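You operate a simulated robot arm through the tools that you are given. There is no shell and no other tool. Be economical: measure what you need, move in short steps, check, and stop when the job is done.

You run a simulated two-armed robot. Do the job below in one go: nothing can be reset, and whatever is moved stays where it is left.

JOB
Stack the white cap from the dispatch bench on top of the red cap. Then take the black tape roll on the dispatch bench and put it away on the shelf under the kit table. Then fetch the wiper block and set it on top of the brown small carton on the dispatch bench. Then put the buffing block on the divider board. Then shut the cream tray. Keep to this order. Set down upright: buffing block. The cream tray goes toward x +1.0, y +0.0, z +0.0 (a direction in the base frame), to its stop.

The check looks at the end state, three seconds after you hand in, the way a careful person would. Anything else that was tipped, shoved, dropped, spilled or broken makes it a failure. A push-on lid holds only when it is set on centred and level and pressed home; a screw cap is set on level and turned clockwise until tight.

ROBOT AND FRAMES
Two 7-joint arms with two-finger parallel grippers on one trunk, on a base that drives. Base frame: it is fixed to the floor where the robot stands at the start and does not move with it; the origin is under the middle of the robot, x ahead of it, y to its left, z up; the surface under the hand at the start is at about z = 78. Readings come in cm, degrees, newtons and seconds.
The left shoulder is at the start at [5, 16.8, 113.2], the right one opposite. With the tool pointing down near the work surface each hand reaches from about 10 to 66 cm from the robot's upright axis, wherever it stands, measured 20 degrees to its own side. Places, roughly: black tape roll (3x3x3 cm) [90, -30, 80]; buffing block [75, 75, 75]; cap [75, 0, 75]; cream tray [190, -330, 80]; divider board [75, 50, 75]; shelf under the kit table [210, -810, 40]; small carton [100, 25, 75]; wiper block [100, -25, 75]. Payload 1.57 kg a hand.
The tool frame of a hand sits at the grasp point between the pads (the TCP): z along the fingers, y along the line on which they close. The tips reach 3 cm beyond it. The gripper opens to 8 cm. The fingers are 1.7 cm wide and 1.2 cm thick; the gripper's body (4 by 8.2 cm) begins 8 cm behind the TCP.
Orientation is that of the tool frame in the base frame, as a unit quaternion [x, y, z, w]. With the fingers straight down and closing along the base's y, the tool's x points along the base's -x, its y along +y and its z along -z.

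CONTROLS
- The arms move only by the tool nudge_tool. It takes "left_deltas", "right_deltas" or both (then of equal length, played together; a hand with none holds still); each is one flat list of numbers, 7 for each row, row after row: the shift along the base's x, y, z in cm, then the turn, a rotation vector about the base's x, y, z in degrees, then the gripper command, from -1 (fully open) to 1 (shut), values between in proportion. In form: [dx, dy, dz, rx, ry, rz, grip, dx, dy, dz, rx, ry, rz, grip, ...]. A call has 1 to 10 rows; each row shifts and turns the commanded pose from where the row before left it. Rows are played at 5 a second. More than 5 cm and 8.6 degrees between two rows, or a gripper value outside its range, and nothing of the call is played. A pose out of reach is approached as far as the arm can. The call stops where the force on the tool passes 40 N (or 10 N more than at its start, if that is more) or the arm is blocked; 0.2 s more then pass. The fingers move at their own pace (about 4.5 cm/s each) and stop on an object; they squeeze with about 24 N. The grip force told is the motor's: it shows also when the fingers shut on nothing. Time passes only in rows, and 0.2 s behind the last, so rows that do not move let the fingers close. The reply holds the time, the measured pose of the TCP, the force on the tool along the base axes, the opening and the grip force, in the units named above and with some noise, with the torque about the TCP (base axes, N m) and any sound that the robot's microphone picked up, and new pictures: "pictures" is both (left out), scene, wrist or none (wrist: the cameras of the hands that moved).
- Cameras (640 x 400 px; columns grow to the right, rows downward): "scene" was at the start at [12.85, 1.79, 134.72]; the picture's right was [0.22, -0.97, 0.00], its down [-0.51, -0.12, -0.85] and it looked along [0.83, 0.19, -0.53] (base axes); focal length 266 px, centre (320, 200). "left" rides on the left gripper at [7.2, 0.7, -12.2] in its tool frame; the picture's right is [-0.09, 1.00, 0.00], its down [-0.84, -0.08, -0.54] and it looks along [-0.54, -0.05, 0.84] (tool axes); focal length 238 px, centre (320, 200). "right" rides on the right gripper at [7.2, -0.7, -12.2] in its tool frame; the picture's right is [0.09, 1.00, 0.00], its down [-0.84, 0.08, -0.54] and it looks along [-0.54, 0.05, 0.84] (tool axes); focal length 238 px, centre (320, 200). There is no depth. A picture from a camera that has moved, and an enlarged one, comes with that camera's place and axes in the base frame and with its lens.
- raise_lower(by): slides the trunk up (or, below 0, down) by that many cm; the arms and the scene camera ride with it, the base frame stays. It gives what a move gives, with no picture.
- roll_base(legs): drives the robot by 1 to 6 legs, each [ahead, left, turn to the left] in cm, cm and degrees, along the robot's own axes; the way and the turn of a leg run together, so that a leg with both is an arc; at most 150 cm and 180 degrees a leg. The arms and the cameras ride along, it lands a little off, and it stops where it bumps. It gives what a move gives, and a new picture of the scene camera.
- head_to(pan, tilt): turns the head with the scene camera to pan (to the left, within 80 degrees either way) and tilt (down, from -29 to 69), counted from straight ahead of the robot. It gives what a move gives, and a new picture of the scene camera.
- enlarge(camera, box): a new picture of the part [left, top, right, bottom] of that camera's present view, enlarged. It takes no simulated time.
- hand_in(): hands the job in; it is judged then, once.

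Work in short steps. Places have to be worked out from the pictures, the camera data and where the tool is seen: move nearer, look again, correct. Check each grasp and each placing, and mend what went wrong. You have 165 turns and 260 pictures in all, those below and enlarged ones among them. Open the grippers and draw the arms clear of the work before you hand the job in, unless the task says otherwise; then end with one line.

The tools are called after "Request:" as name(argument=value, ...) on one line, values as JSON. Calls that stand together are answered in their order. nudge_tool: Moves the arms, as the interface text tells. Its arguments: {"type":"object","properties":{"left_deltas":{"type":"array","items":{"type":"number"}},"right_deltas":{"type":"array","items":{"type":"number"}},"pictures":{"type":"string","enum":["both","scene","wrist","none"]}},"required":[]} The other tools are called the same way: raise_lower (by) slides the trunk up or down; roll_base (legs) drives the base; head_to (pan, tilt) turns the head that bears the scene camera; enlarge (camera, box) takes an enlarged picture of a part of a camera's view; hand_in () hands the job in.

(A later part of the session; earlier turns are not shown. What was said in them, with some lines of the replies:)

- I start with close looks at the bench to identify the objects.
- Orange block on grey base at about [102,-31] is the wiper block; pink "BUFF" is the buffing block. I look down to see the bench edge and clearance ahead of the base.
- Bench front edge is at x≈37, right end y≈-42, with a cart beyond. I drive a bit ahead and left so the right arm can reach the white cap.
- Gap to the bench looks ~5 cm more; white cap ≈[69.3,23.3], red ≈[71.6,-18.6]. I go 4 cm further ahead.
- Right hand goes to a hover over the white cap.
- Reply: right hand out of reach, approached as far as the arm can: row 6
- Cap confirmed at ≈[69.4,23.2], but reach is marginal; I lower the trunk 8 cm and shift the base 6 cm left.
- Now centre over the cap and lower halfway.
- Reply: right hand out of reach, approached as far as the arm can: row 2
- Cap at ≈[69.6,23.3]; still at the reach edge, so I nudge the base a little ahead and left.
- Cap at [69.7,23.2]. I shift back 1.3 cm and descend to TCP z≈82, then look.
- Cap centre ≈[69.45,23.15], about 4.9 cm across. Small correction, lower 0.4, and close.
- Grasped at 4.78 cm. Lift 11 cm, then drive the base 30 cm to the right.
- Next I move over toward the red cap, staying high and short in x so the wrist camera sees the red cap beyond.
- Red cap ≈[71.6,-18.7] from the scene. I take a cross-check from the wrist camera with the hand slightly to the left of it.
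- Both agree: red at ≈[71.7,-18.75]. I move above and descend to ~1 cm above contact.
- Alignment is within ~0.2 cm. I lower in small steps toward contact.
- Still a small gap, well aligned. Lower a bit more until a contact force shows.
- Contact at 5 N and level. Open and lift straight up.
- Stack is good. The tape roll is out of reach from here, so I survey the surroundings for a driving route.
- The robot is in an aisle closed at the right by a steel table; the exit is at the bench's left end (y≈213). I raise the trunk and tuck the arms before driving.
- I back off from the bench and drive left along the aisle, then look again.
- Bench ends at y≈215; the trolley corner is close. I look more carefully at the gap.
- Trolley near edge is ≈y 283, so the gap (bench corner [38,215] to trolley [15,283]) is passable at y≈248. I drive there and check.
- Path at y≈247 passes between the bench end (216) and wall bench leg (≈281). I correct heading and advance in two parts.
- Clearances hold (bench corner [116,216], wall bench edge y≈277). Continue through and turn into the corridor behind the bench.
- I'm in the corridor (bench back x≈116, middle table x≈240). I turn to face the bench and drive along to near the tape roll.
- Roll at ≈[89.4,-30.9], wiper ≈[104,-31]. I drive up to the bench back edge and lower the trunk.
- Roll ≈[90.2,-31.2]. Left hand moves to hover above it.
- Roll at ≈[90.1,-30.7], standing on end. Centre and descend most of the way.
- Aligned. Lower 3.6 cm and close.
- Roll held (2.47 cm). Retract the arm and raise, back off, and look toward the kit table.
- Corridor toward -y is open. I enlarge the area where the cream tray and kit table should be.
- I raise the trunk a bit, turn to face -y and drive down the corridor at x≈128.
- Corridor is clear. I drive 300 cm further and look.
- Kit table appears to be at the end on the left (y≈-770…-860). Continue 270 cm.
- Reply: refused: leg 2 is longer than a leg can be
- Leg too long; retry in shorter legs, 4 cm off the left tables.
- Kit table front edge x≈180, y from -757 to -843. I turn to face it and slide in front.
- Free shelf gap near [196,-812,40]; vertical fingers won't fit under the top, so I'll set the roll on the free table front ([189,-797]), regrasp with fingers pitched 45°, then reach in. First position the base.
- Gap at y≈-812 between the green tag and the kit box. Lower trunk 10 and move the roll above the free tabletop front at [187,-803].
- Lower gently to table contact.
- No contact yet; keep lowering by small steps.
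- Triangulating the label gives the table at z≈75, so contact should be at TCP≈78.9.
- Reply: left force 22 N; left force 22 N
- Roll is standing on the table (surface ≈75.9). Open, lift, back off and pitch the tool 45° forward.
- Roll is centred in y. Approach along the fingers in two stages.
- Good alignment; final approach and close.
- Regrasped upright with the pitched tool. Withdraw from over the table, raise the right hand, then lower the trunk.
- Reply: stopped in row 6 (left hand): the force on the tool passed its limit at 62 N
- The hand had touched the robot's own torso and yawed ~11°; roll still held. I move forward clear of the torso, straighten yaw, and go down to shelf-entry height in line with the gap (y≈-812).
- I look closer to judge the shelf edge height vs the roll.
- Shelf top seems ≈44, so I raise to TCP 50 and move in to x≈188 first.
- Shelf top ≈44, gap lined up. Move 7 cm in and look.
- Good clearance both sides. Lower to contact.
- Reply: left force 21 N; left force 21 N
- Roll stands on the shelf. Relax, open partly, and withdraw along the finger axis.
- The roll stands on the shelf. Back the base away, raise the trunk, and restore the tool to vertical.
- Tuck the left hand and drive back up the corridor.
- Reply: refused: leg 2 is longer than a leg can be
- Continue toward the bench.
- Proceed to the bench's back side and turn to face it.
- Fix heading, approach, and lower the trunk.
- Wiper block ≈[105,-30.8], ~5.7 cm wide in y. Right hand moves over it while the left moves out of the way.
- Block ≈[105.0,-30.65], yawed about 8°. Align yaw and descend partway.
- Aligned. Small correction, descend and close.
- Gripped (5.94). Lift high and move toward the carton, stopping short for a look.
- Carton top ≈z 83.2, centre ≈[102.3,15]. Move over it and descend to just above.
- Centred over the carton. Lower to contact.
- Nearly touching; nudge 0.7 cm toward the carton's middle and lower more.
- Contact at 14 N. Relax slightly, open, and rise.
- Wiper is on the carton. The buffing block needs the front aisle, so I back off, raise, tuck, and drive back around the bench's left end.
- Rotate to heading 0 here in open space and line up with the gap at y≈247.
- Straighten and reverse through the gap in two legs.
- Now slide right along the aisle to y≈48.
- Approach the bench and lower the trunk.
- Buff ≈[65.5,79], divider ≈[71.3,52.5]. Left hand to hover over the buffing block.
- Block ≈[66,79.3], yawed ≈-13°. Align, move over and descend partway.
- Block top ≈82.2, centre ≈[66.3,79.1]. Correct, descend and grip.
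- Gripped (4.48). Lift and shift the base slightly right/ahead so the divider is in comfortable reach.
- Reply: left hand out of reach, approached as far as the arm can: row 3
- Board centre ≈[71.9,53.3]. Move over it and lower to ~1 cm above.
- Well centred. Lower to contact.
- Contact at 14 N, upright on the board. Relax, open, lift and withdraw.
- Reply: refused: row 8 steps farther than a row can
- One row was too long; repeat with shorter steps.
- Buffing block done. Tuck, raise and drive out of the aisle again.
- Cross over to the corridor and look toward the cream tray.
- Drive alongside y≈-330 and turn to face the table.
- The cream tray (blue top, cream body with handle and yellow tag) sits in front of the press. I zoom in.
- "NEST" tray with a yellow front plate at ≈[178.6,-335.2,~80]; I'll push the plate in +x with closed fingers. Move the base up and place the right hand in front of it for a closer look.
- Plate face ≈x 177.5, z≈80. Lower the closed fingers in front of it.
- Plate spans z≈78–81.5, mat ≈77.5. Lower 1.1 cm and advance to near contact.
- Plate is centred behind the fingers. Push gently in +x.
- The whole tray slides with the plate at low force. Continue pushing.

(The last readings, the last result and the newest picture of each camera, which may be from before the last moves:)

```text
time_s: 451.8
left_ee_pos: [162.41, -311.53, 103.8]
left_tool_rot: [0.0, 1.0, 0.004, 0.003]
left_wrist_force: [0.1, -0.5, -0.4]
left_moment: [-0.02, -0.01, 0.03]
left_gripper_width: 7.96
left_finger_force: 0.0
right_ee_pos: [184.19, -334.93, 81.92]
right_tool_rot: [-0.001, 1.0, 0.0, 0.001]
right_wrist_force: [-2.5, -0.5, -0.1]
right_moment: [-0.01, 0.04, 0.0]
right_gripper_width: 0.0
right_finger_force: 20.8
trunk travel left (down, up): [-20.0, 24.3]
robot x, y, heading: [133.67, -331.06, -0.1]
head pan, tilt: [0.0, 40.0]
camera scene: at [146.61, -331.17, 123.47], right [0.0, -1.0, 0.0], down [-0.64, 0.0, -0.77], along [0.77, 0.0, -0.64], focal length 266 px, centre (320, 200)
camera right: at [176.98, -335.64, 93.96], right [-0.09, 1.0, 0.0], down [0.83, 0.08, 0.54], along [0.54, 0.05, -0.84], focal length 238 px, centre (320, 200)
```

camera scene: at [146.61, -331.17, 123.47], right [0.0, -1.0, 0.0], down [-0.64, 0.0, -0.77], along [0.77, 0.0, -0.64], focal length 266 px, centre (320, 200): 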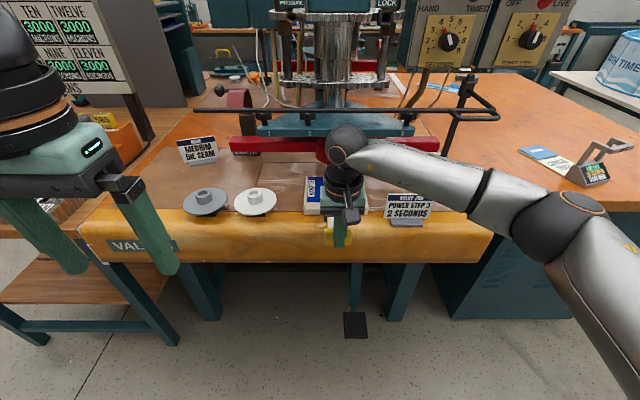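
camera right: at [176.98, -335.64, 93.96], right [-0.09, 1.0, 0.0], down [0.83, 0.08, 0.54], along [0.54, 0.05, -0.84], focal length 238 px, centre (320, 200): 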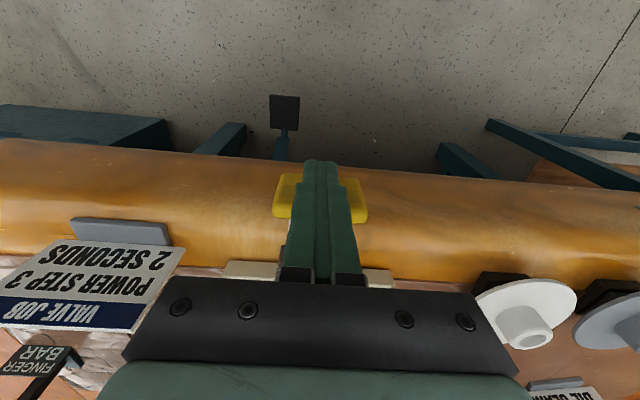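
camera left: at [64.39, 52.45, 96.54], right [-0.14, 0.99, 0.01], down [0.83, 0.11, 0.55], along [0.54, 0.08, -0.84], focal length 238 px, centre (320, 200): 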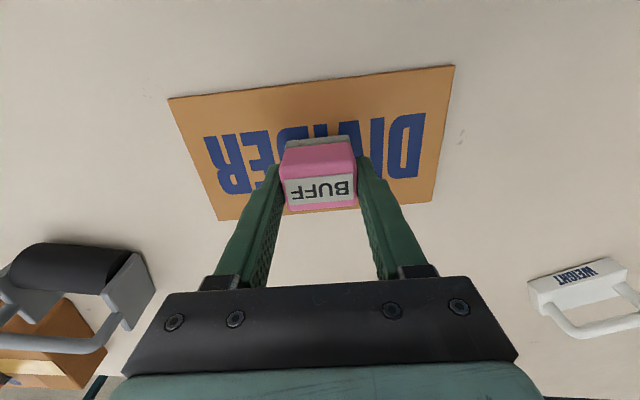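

Before the wrist gets near the finger bar (x≈203, z≈101), I back off and pitch the tool 40° so the wrist trails behind.

Request:
nudge_tool(right_deltas=[-2, 0, 0, 0, 0, 0, 1, -2.5, 0, 0.3, 0, -8, 0, 1, -0.5, 0, 0, 0, -8, 0, 1, 0, 0, 0, 0, -8, 0, 1, 0, 0, 0, 0, -8, 0, 1, 0, 0, 0, 0, -8, 0, 1, 0, 0, 0, 0, 0, 0, 1], pictures="both")

```text
time_s: 453.4
left_ee_pos: [162.44, -311.36, 103.8]
left_tool_rot: [0.0, 1.0, 0.003, 0.003]
left_wrist_force: [-0.3, -0.7, -0.3]
left_moment: [0.01, 0.0, 0.0]
left_gripper_width: 7.98
left_finger_force: 0.2
right_ee_pos: [179.18, -335.11, 82.22]
right_tool_rot: [-0.001, 0.939, 0.0, 0.345]
right_wrist_force: [-0.1, -0.4, -0.2]
right_moment: [0.04, 0.0, 0.01]
right_gripper_width: 0.0
right_finger_force: 21.4
trunk travel left (down, up): [-20.0, 24.3]
robot x, y, heading: [134.27, -331.15, 0.2]
head pan, tilt: [0.0, 40.0]
camera scene: at [146.62, -331.16, 123.47], right [0.0, -1.0, 0.0], down [-0.64, 0.0, -0.77], along [0.77, 0.0, -0.64], focal length 266 px, centre (320, 200)
camera right: at [165.86, -335.83, 86.84], right [-0.07, 1.0, -0.06], down [0.29, 0.08, 0.95], along [0.95, 0.05, -0.29], focal length 238 px, centre (320, 200)
```

scene: 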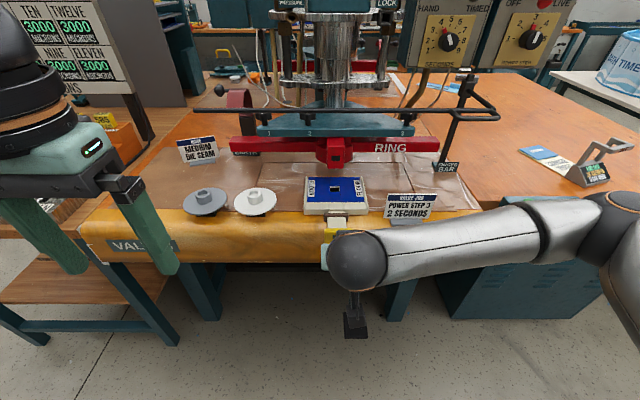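
right: 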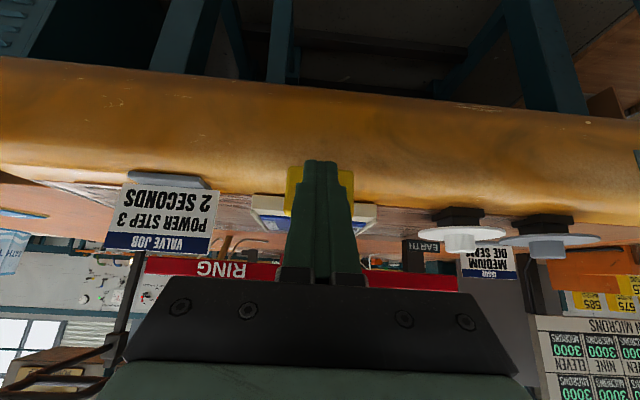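

Tip height (≈80) is mid-plate (77.8–82.3). Push onward.

Request:
nudge_tool(right_deltas=[1.5, 0, 0, 0, 0, 0, 1, 1.5, 0, 0, 0, 0, 0, 1, 1, 0, 0, 0, 0, 0, 1, 1, 0, 0, 0, 0, 0, 1, 1, 0, 0, 0, 0, 0, 1, 1, 0, 0, 0, 0, 0, 1, 0, 0, 0, 0, 0, 0, 1], pictures="both")

```text
time_s: 455.0
left_ee_pos: [162.49, -311.38, 103.84]
left_tool_rot: [0.0, 1.0, 0.004, 0.003]
left_wrist_force: [0.7, -0.8, -0.9]
left_moment: [0.02, -0.01, -0.02]
left_gripper_width: 8.01
left_finger_force: 0.0
right_ee_pos: [186.22, -335.26, 82.39]
right_tool_rot: [-0.002, 0.939, 0.0, 0.344]
right_wrist_force: [-1.0, -0.6, -1.2]
right_moment: [-0.01, 0.02, -0.03]
right_gripper_width: 0.01
right_finger_force: 21.5
trunk travel left (down, up): [-20.0, 24.3]
robot x, y, heading: [134.09, -331.13, -0.0]
head pan, tilt: [0.0, 40.0]
camera scene: at [146.61, -331.17, 123.47], right [0.0, -1.0, 0.0], down [-0.64, 0.0, -0.77], along [0.77, 0.0, -0.64], focal length 266 px, centre (320, 200)
camera right: at [172.9, -335.99, 86.88], right [-0.07, 1.0, -0.06], down [0.29, 0.08, 0.95], along [0.95, 0.05, -0.29], focal length 238 px, centre (320, 200)
```

scene: 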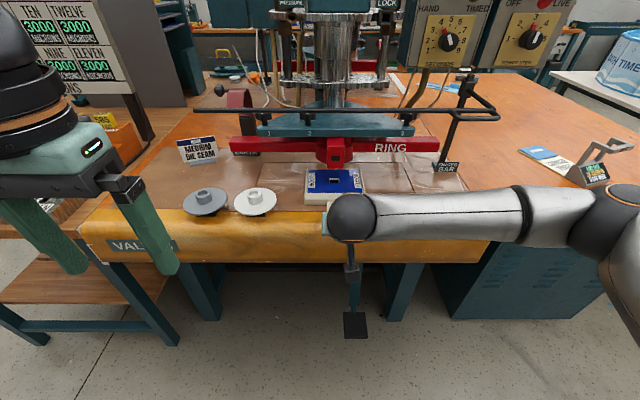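
right: 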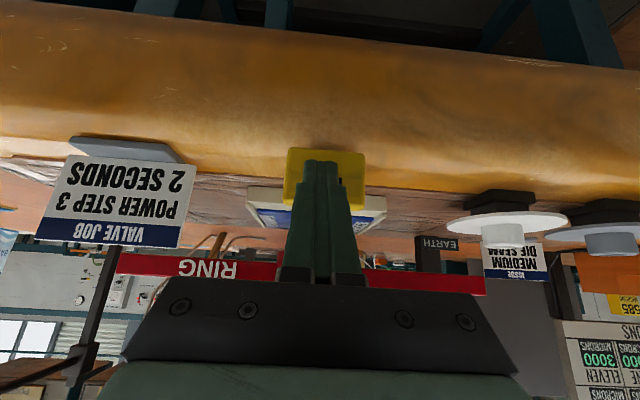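

Still sliding freely. Continue.

Request:
nudge_tool(right_deltas=[1, 0.1, -0.1, 0, 0, 0, 1, 1, 0.1, 0, 0, 0, 0, 1, 1, 0, 0, 0, 0, 0, 1, 1, 0, 0, 0, 0, 0, 1, 1, 0, 0, 0, 0, 0, 1, 0, 0, 0, 0, 0, 0, 1], pictures="both")

```text
time_s: 456.4
left_ee_pos: [162.33, -311.46, 103.85]
left_tool_rot: [-0.001, 1.0, 0.004, 0.003]
left_wrist_force: [0.4, -0.5, -0.6]
left_moment: [-0.01, -0.01, 0.01]
left_gripper_width: 7.99
left_finger_force: 0.0
right_ee_pos: [191.3, -334.85, 82.37]
right_tool_rot: [-0.002, 0.939, 0.001, 0.344]
right_wrist_force: [-3.1, 1.0, 3.0]
right_moment: [0.0, 0.0, 0.05]
right_gripper_width: 0.01
right_finger_force: 21.2
trunk travel left (down, up): [-20.0, 24.3]
robot x, y, heading: [133.9, -331.03, 0.1]
head pan, tilt: [0.0, 40.0]
camera scene: at [146.57, -331.15, 123.48], right [0.0, -1.0, 0.0], down [-0.64, 0.0, -0.77], along [0.77, 0.0, -0.64], focal length 266 px, centre (320, 200)
camera right: at [177.93, -335.61, 86.77], right [-0.07, 1.0, -0.06], down [0.29, 0.08, 0.95], along [0.95, 0.05, -0.29], focal length 238 px, centre (320, 200)
```

scene: 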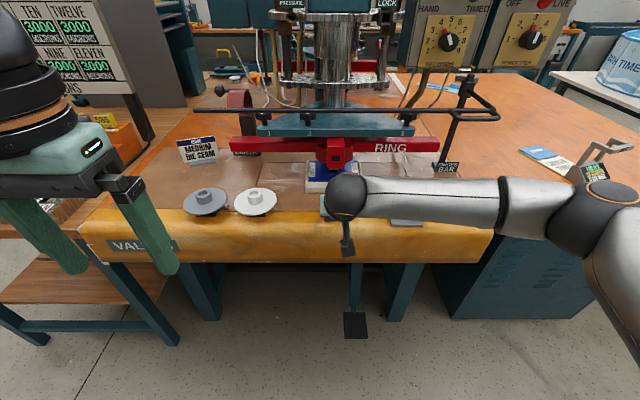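
right: 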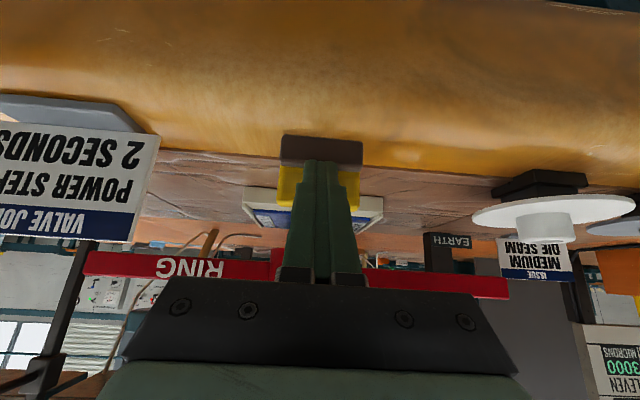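

A dark piece appears beneath the plate; zoom in.

Request:
enlarge(camera="right", box=[220, 100, 420, 225])

Request:
enlarge(camera="scene", box=[260, 130, 420, 230])

```text
3.20 times, centred on (320, 162) of right
camera zoom: at [177.93, -335.61, 86.77], right [-0.07, 1.0, -0.06], down [0.29, 0.08, 0.95], along [0.95, 0.05, -0.29], focal length 763 px, centre (320, 320)
```

zoom: 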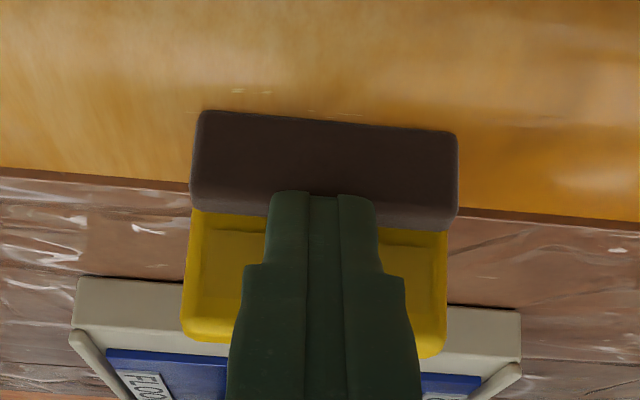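

```text
4.00 times, centred on (340, 180) of scene
camera zoom: at [146.57, -331.15, 123.48], right [0.0, -1.0, 0.0], down [-0.64, 0.0, -0.77], along [0.77, 0.0, -0.64], focal length 1065 px, centre (240, 280)
```

zoom: 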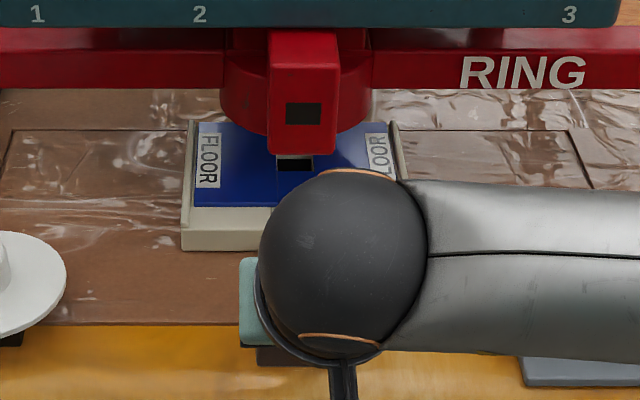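

The dark piece seems a fixed block at x≈192.6 with top ≈79.8; I raise the tip 1 cm and continue pushing on the upper part of the plate.

Request:
nudge_tool(right_deltas=[-0.3, 0, 0.5, 0, 0, 0, 1, 0, 0, 0.4, 0, 0, 0, 1, 0.8, 0, 0, 0, 0, 0, 1, 0.8, 0, 0, 0, 0, 0, 1, 0, 0, 0, 0, 0, 0, 1], pictures="wrist")

Request:
enlarge(camera="right", box=[220, 100, 420, 225])

```text
time_s: 457.6
left_ee_pos: [162.47, -311.32, 103.72]
left_tool_rot: [0.0, 1.0, 0.003, 0.003]
left_wrist_force: [0.3, -0.6, -0.4]
left_moment: [-0.01, -0.02, 0.0]
left_gripper_width: 8.0
left_finger_force: 0.0
right_ee_pos: [192.57, -334.81, 83.12]
right_tool_rot: [-0.002, 0.94, 0.0, 0.342]
right_wrist_force: [-2.0, -0.9, -0.5]
right_moment: [-0.04, 0.1, -0.01]
right_gripper_width: 0.0
right_finger_force: 21.1
trunk travel left (down, up): [-20.0, 24.3]
robot x, y, heading: [133.93, -331.04, -0.1]
head pan, tilt: [0.0, 40.0]
camera right: at [179.19, -335.61, 87.68], right [-0.07, 1.0, -0.06], down [0.29, 0.08, 0.95], along [0.95, 0.05, -0.29], focal length 238 px, centre (320, 200)
```

right: 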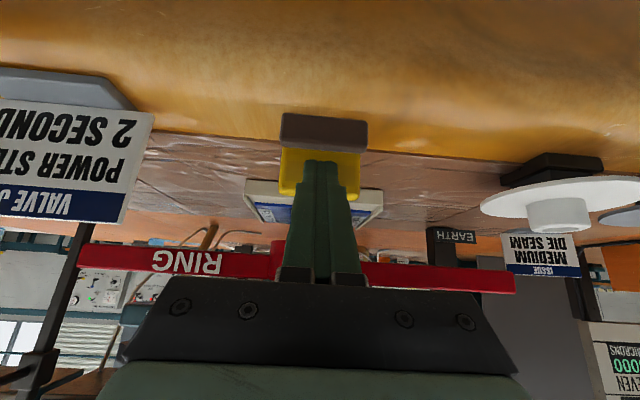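

```text
3.20 times, centred on (320, 162) of right
camera zoom: at [179.19, -335.61, 87.68], right [-0.07, 1.0, -0.06], down [0.29, 0.08, 0.95], along [0.95, 0.05, -0.29], focal length 763 px, centre (320, 320)
```

zoom: 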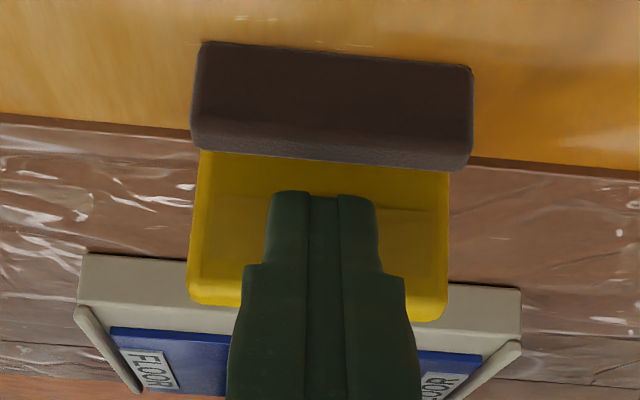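

Block is fixed; tip clears it and the tray keeps moving. Continue pushing.

Request:
nudge_tool(right_deltas=[1, 0, 0, 0, 0, 0, 1, 1, 0, 0, 0, 0, 0, 1, 1, 0, 0, 0, 0, 0, 1, 1, 0, 0, 0, 0, 0, 1, 0, 0, 0, 0, 0, 0, 1], pictures="both")

```text
time_s: 458.3
left_ee_pos: [162.31, -311.37, 103.9]
left_tool_rot: [0.0, 1.0, 0.004, 0.004]
left_wrist_force: [0.8, 0.6, 0.2]
left_moment: [0.0, -0.04, 0.0]
left_gripper_width: 7.99
left_finger_force: 0.0
right_ee_pos: [193.82, -334.58, 82.85]
right_tool_rot: [-0.003, 0.942, 0.0, 0.335]
right_wrist_force: [-15.2, -1.2, 4.2]
right_moment: [-0.15, 0.14, -0.05]
right_gripper_width: 0.0
right_finger_force: 21.0
trunk travel left (down, up): [-20.0, 24.3]
robot x, y, heading: [134.28, -331.18, -0.1]
head pan, tilt: [0.0, 40.0]
stopped in row 3 (right hand): the force on the tool passed its limit at 51 N (the readings are from after the stop); the commanded pose is now the measured one
camera scene: at [146.39, -331.19, 123.5], right [0.0, -1.0, 0.0], down [-0.64, 0.0, -0.77], along [0.77, 0.0, -0.64], focal length 266 px, centre (320, 200)
camera right: at [180.61, -335.4, 87.64], right [-0.08, 1.0, -0.06], down [0.31, 0.08, 0.95], along [0.95, 0.05, -0.31], focal length 238 px, centre (320, 200)
```

scene: 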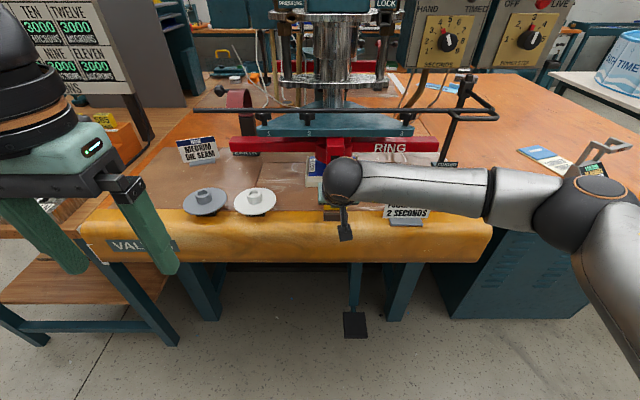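
right: 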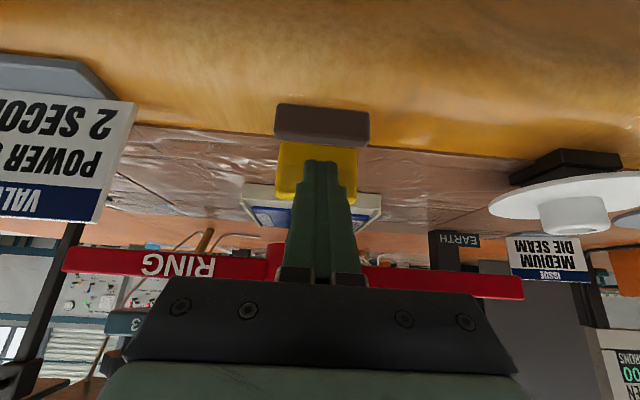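

Force rose sharply at TCP x≈193.8 – likely the stop. I verify by re-pressing gently.

Request:
nudge_tool(right_deltas=[-1.5, 0, 0.2, 0, 0, 0, 1, 0, 0, 0, 0, 0, 0, 1], pictures="wrist")

Request:
enlarge(camera="scene", box=[280, 130, 440, 230])

Request:
nudge_tool(right_deltas=[1, 0, 0, 0, 0, 0, 1, 0.5, 0, 0, 0, 0, 0, 1, 0.3, 0, 0, 0, 0, 0, 1, 0.3, 0, 0, 0, 0, 0, 1], pictures="none")

```text
time_s: 458.9
left_ee_pos: [162.46, -311.45, 103.9]
left_tool_rot: [0.001, 1.0, 0.004, 0.002]
left_wrist_force: [-0.8, -0.5, -0.5]
left_moment: [-0.01, 0.01, 0.03]
left_gripper_width: 8.0
left_finger_force: 0.1
right_ee_pos: [192.62, -334.75, 82.91]
right_tool_rot: [-0.001, 0.942, 0.0, 0.336]
right_wrist_force: [-0.6, 0.7, 0.3]
right_moment: [-0.02, 0.01, -0.02]
right_gripper_width: 0.02
right_finger_force: 21.0
trunk travel left (down, up): [-20.0, 24.3]
robot x, y, heading: [133.89, -331.18, -0.1]
head pan, tilt: [0.0, 40.0]
camera right: at [179.42, -335.4, 87.73], right [-0.07, 1.0, -0.06], down [0.3, 0.08, 0.95], along [0.95, 0.05, -0.31], focal length 238 px, centre (320, 200)
```

right: 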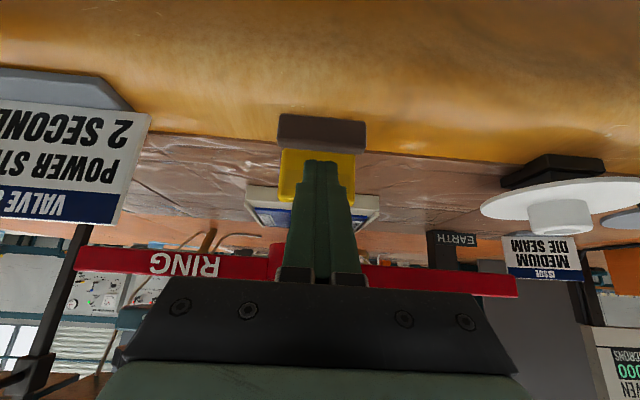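

```text
4.00 times, centred on (360, 180) of scene
camera zoom: at [146.58, -331.19, 123.47], right [0.0, -1.0, 0.0], down [-0.64, 0.0, -0.77], along [0.77, 0.0, -0.64], focal length 1065 px, centre (160, 280)
```

zoom: 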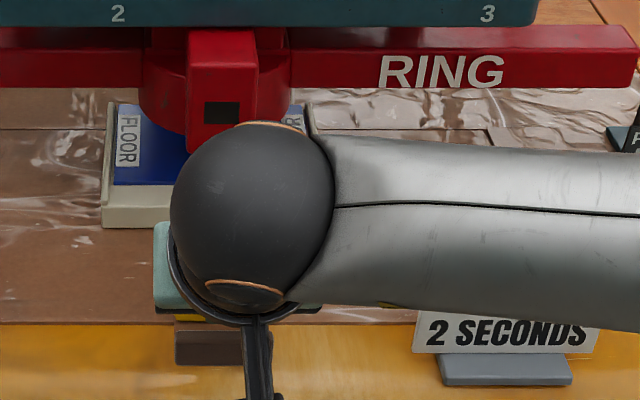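

```text
time_s: 459.8
left_ee_pos: [162.33, -311.56, 103.81]
left_tool_rot: [0.001, 1.0, 0.004, 0.004]
left_wrist_force: [1.1, 0.0, 0.8]
left_moment: [0.02, -0.01, -0.02]
left_gripper_width: 8.0
left_finger_force: 0.1
right_ee_pos: [193.82, -334.5, 82.72]
right_tool_rot: [-0.003, 0.944, -0.001, 0.329]
right_wrist_force: [-13.3, -1.1, 4.8]
right_moment: [-0.09, 0.1, -0.02]
right_gripper_width: 0.0
right_finger_force: 21.0
trunk travel left (down, up): [-20.0, 24.3]
robot x, y, heading: [133.87, -331.05, -0.1]
head pan, tilt: [0.0, 40.0]
stopped in row 4 (right hand): the force on the tool passed its limit at 44 N (the readings are from after the stop); the commanded pose is now the measured one
```

Same stopping point. One more check with the tip 0.6 cm higher to exclude contact with the dark block.

Request:
nudge_tool(right_deltas=[-1.5, 0, 0.4, 0, 0, 0, 1, 0, 0, 0.4, 0, 0, 0, 1, 1, 0, 0, 0, 0, 0, 1, 0.5, 0, 0, 0, 0, 0, 1, 0.4, 0, 0, 0, 0, 0, 1], pictures="wrist")

Request:
enlarge(camera="right", box=[220, 80, 420, 205])

```text
time_s: 461.1
left_ee_pos: [162.18, -311.57, 103.8]
left_tool_rot: [0.002, 1.0, 0.003, 0.003]
left_wrist_force: [-0.8, -0.1, 0.8]
left_moment: [0.02, -0.01, 0.01]
left_gripper_width: 7.98
left_finger_force: 0.1
right_ee_pos: [193.97, -334.68, 83.26]
right_tool_rot: [-0.004, 0.946, 0.0, 0.324]
right_wrist_force: [-13.9, -1.8, 6.1]
right_moment: [-0.04, 0.11, -0.11]
right_gripper_width: 0.0
right_finger_force: 21.4
trunk travel left (down, up): [-20.0, 24.3]
robot x, y, heading: [133.97, -331.32, 0.2]
head pan, tilt: [0.0, 40.0]
stopped in row 5 (right hand): the force on the tool passed its limit at 41 N (the readings are from after the stop); the commanded pose is now the measured one
camera right: at [180.77, -335.43, 88.42], right [-0.08, 0.99, -0.06], down [0.33, 0.08, 0.94], along [0.94, 0.06, -0.33], focal length 238 px, centre (320, 200)
```

right: 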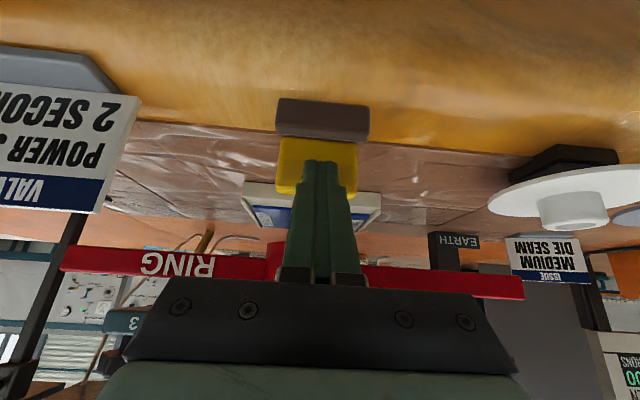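

```text
3.20 times, centred on (320, 142) of right
camera zoom: at [180.77, -335.43, 88.42], right [-0.08, 0.99, -0.06], down [0.33, 0.08, 0.94], along [0.94, 0.06, -0.33], focal length 763 px, centre (320, 384)
```

zoom: 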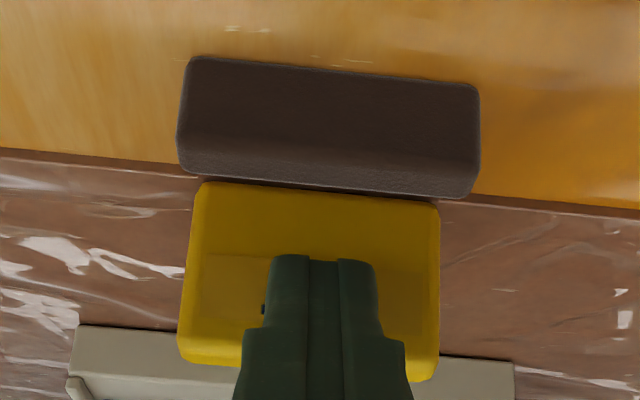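

The stop holds at the same place with the plate past the block. Withdraw the finger back and up, and inspect.

Request:
nudge_tool(right_deltas=[-1, 0, 0.5, 0, 0, 0, 1, -3, 0, 3, 0, 0, 0, 1, -3.5, 0, 3, 0, 0, 0, 1, -3.5, 0, 3, 0, 0, 0, 0, -2, -2, 4, 0, 8, 0, -1, 0, -4, 2, 0, 8, 0, -1, 0, -4, 2, 0, 8, 0, -1, 0, -4, 2, 0, 8, 0, -1, 0, -4, 0, 0, 6, 0, -1], pictures="scene")

Request:
enlarge(camera="scene", box=[260, 130, 440, 242])

```text
time_s: 463.1
left_ee_pos: [162.37, -311.5, 103.83]
left_tool_rot: [0.002, 1.0, 0.004, 0.003]
left_wrist_force: [0.0, 0.0, 0.2]
left_moment: [0.0, 0.0, -0.03]
left_gripper_width: 8.01
left_finger_force: 0.0
right_ee_pos: [180.67, -353.11, 102.74]
right_tool_rot: [-0.004, 1.0, 0.0, -0.001]
right_wrist_force: [-0.1, 0.0, 0.1]
right_moment: [0.01, 0.03, 0.01]
right_gripper_width: 7.96
right_finger_force: 0.1
trunk travel left (down, up): [-20.0, 24.3]
robot x, y, heading: [133.95, -331.2, 0.2]
head pan, tilt: [0.0, 40.0]
camera scene: at [146.42, -331.26, 123.48], right [0.0, -1.0, 0.0], down [-0.64, 0.0, -0.77], along [0.77, 0.0, -0.64], focal length 266 px, centre (320, 200)
```

scene: 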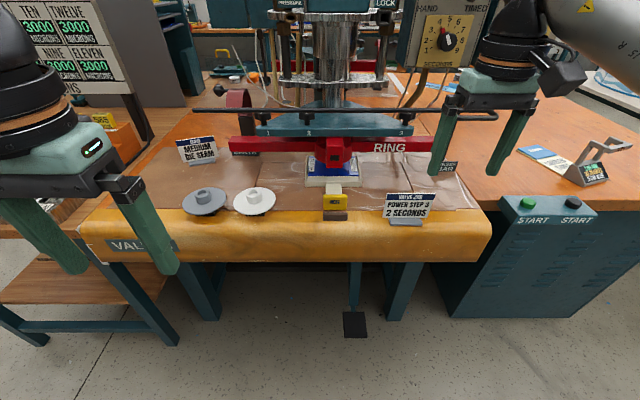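

```text
3.56 times, centred on (350, 186) of scene
camera zoom: at [146.42, -331.26, 123.48], right [0.0, -1.0, 0.0], down [-0.64, 0.0, -0.77], along [0.77, 0.0, -0.64], focal length 946 px, centre (213, 250)
```

zoom: 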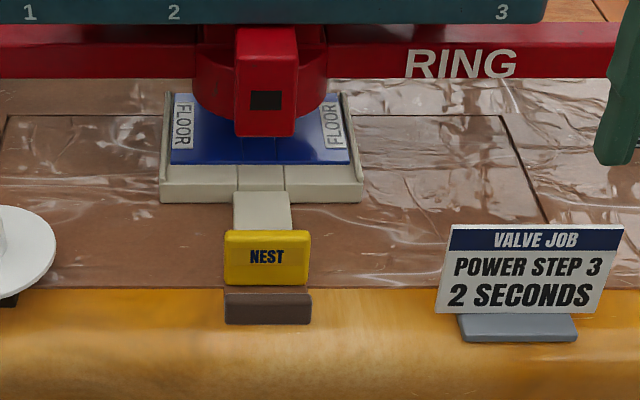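

The tray stays at its stop behind the catch block. Back away clear of the work and hand in.

Request:
roll_base(legs=[[-20, 0, 0]])

Request:
enlarge(camera="scene", box=[240, 110, 440, 235])

```text
time_s: 464.7
left_ee_pos: [142.11, -311.53, 103.85]
left_tool_rot: [0.001, 1.0, 0.003, 0.003]
left_wrist_force: [-0.9, -0.1, 0.3]
left_moment: [0.01, -0.02, 0.02]
left_gripper_width: 8.0
left_finger_force: 0.0
right_ee_pos: [160.55, -352.96, 102.72]
right_tool_rot: [-0.004, 1.0, 0.0, -0.001]
right_wrist_force: [0.2, 0.6, 0.2]
right_moment: [0.0, -0.04, -0.02]
right_gripper_width: 7.99
right_finger_force: 0.0
trunk travel left (down, up): [-20.0, 24.3]
robot x, y, heading: [113.88, -331.28, 0.2]
head pan, tilt: [0.0, 40.0]
camera scene: at [126.21, -331.23, 123.48], right [0.0, -1.0, 0.0], down [-0.64, 0.0, -0.77], along [0.77, 0.0, -0.64], focal length 266 px, centre (320, 200)
```

scene: 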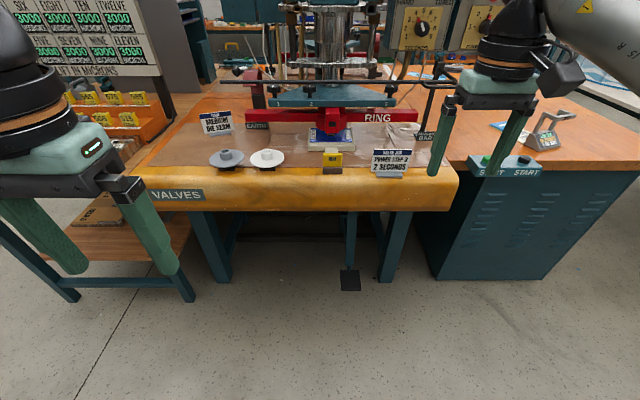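

```text
3.20 times, centred on (340, 172) of scene
camera zoom: at [126.21, -331.23, 123.48], right [0.0, -1.0, 0.0], down [-0.64, 0.0, -0.77], along [0.77, 0.0, -0.64], focal length 852 px, centre (256, 288)
```

zoom: 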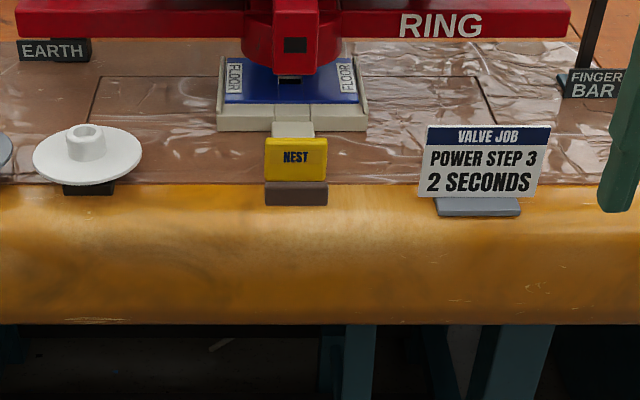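

Grippers are open, the arms are clear and all five steps are done, so I hand the job in.

Request:
hand_in()

```text
The job is handed in.
```

All five steps were done in the given order and the job is handed in: white cap on the red cap, tape roll on the shelf under the kit table, wiper block on the carton, buffing block upright on the divider board, cream tray pushed to its stop.
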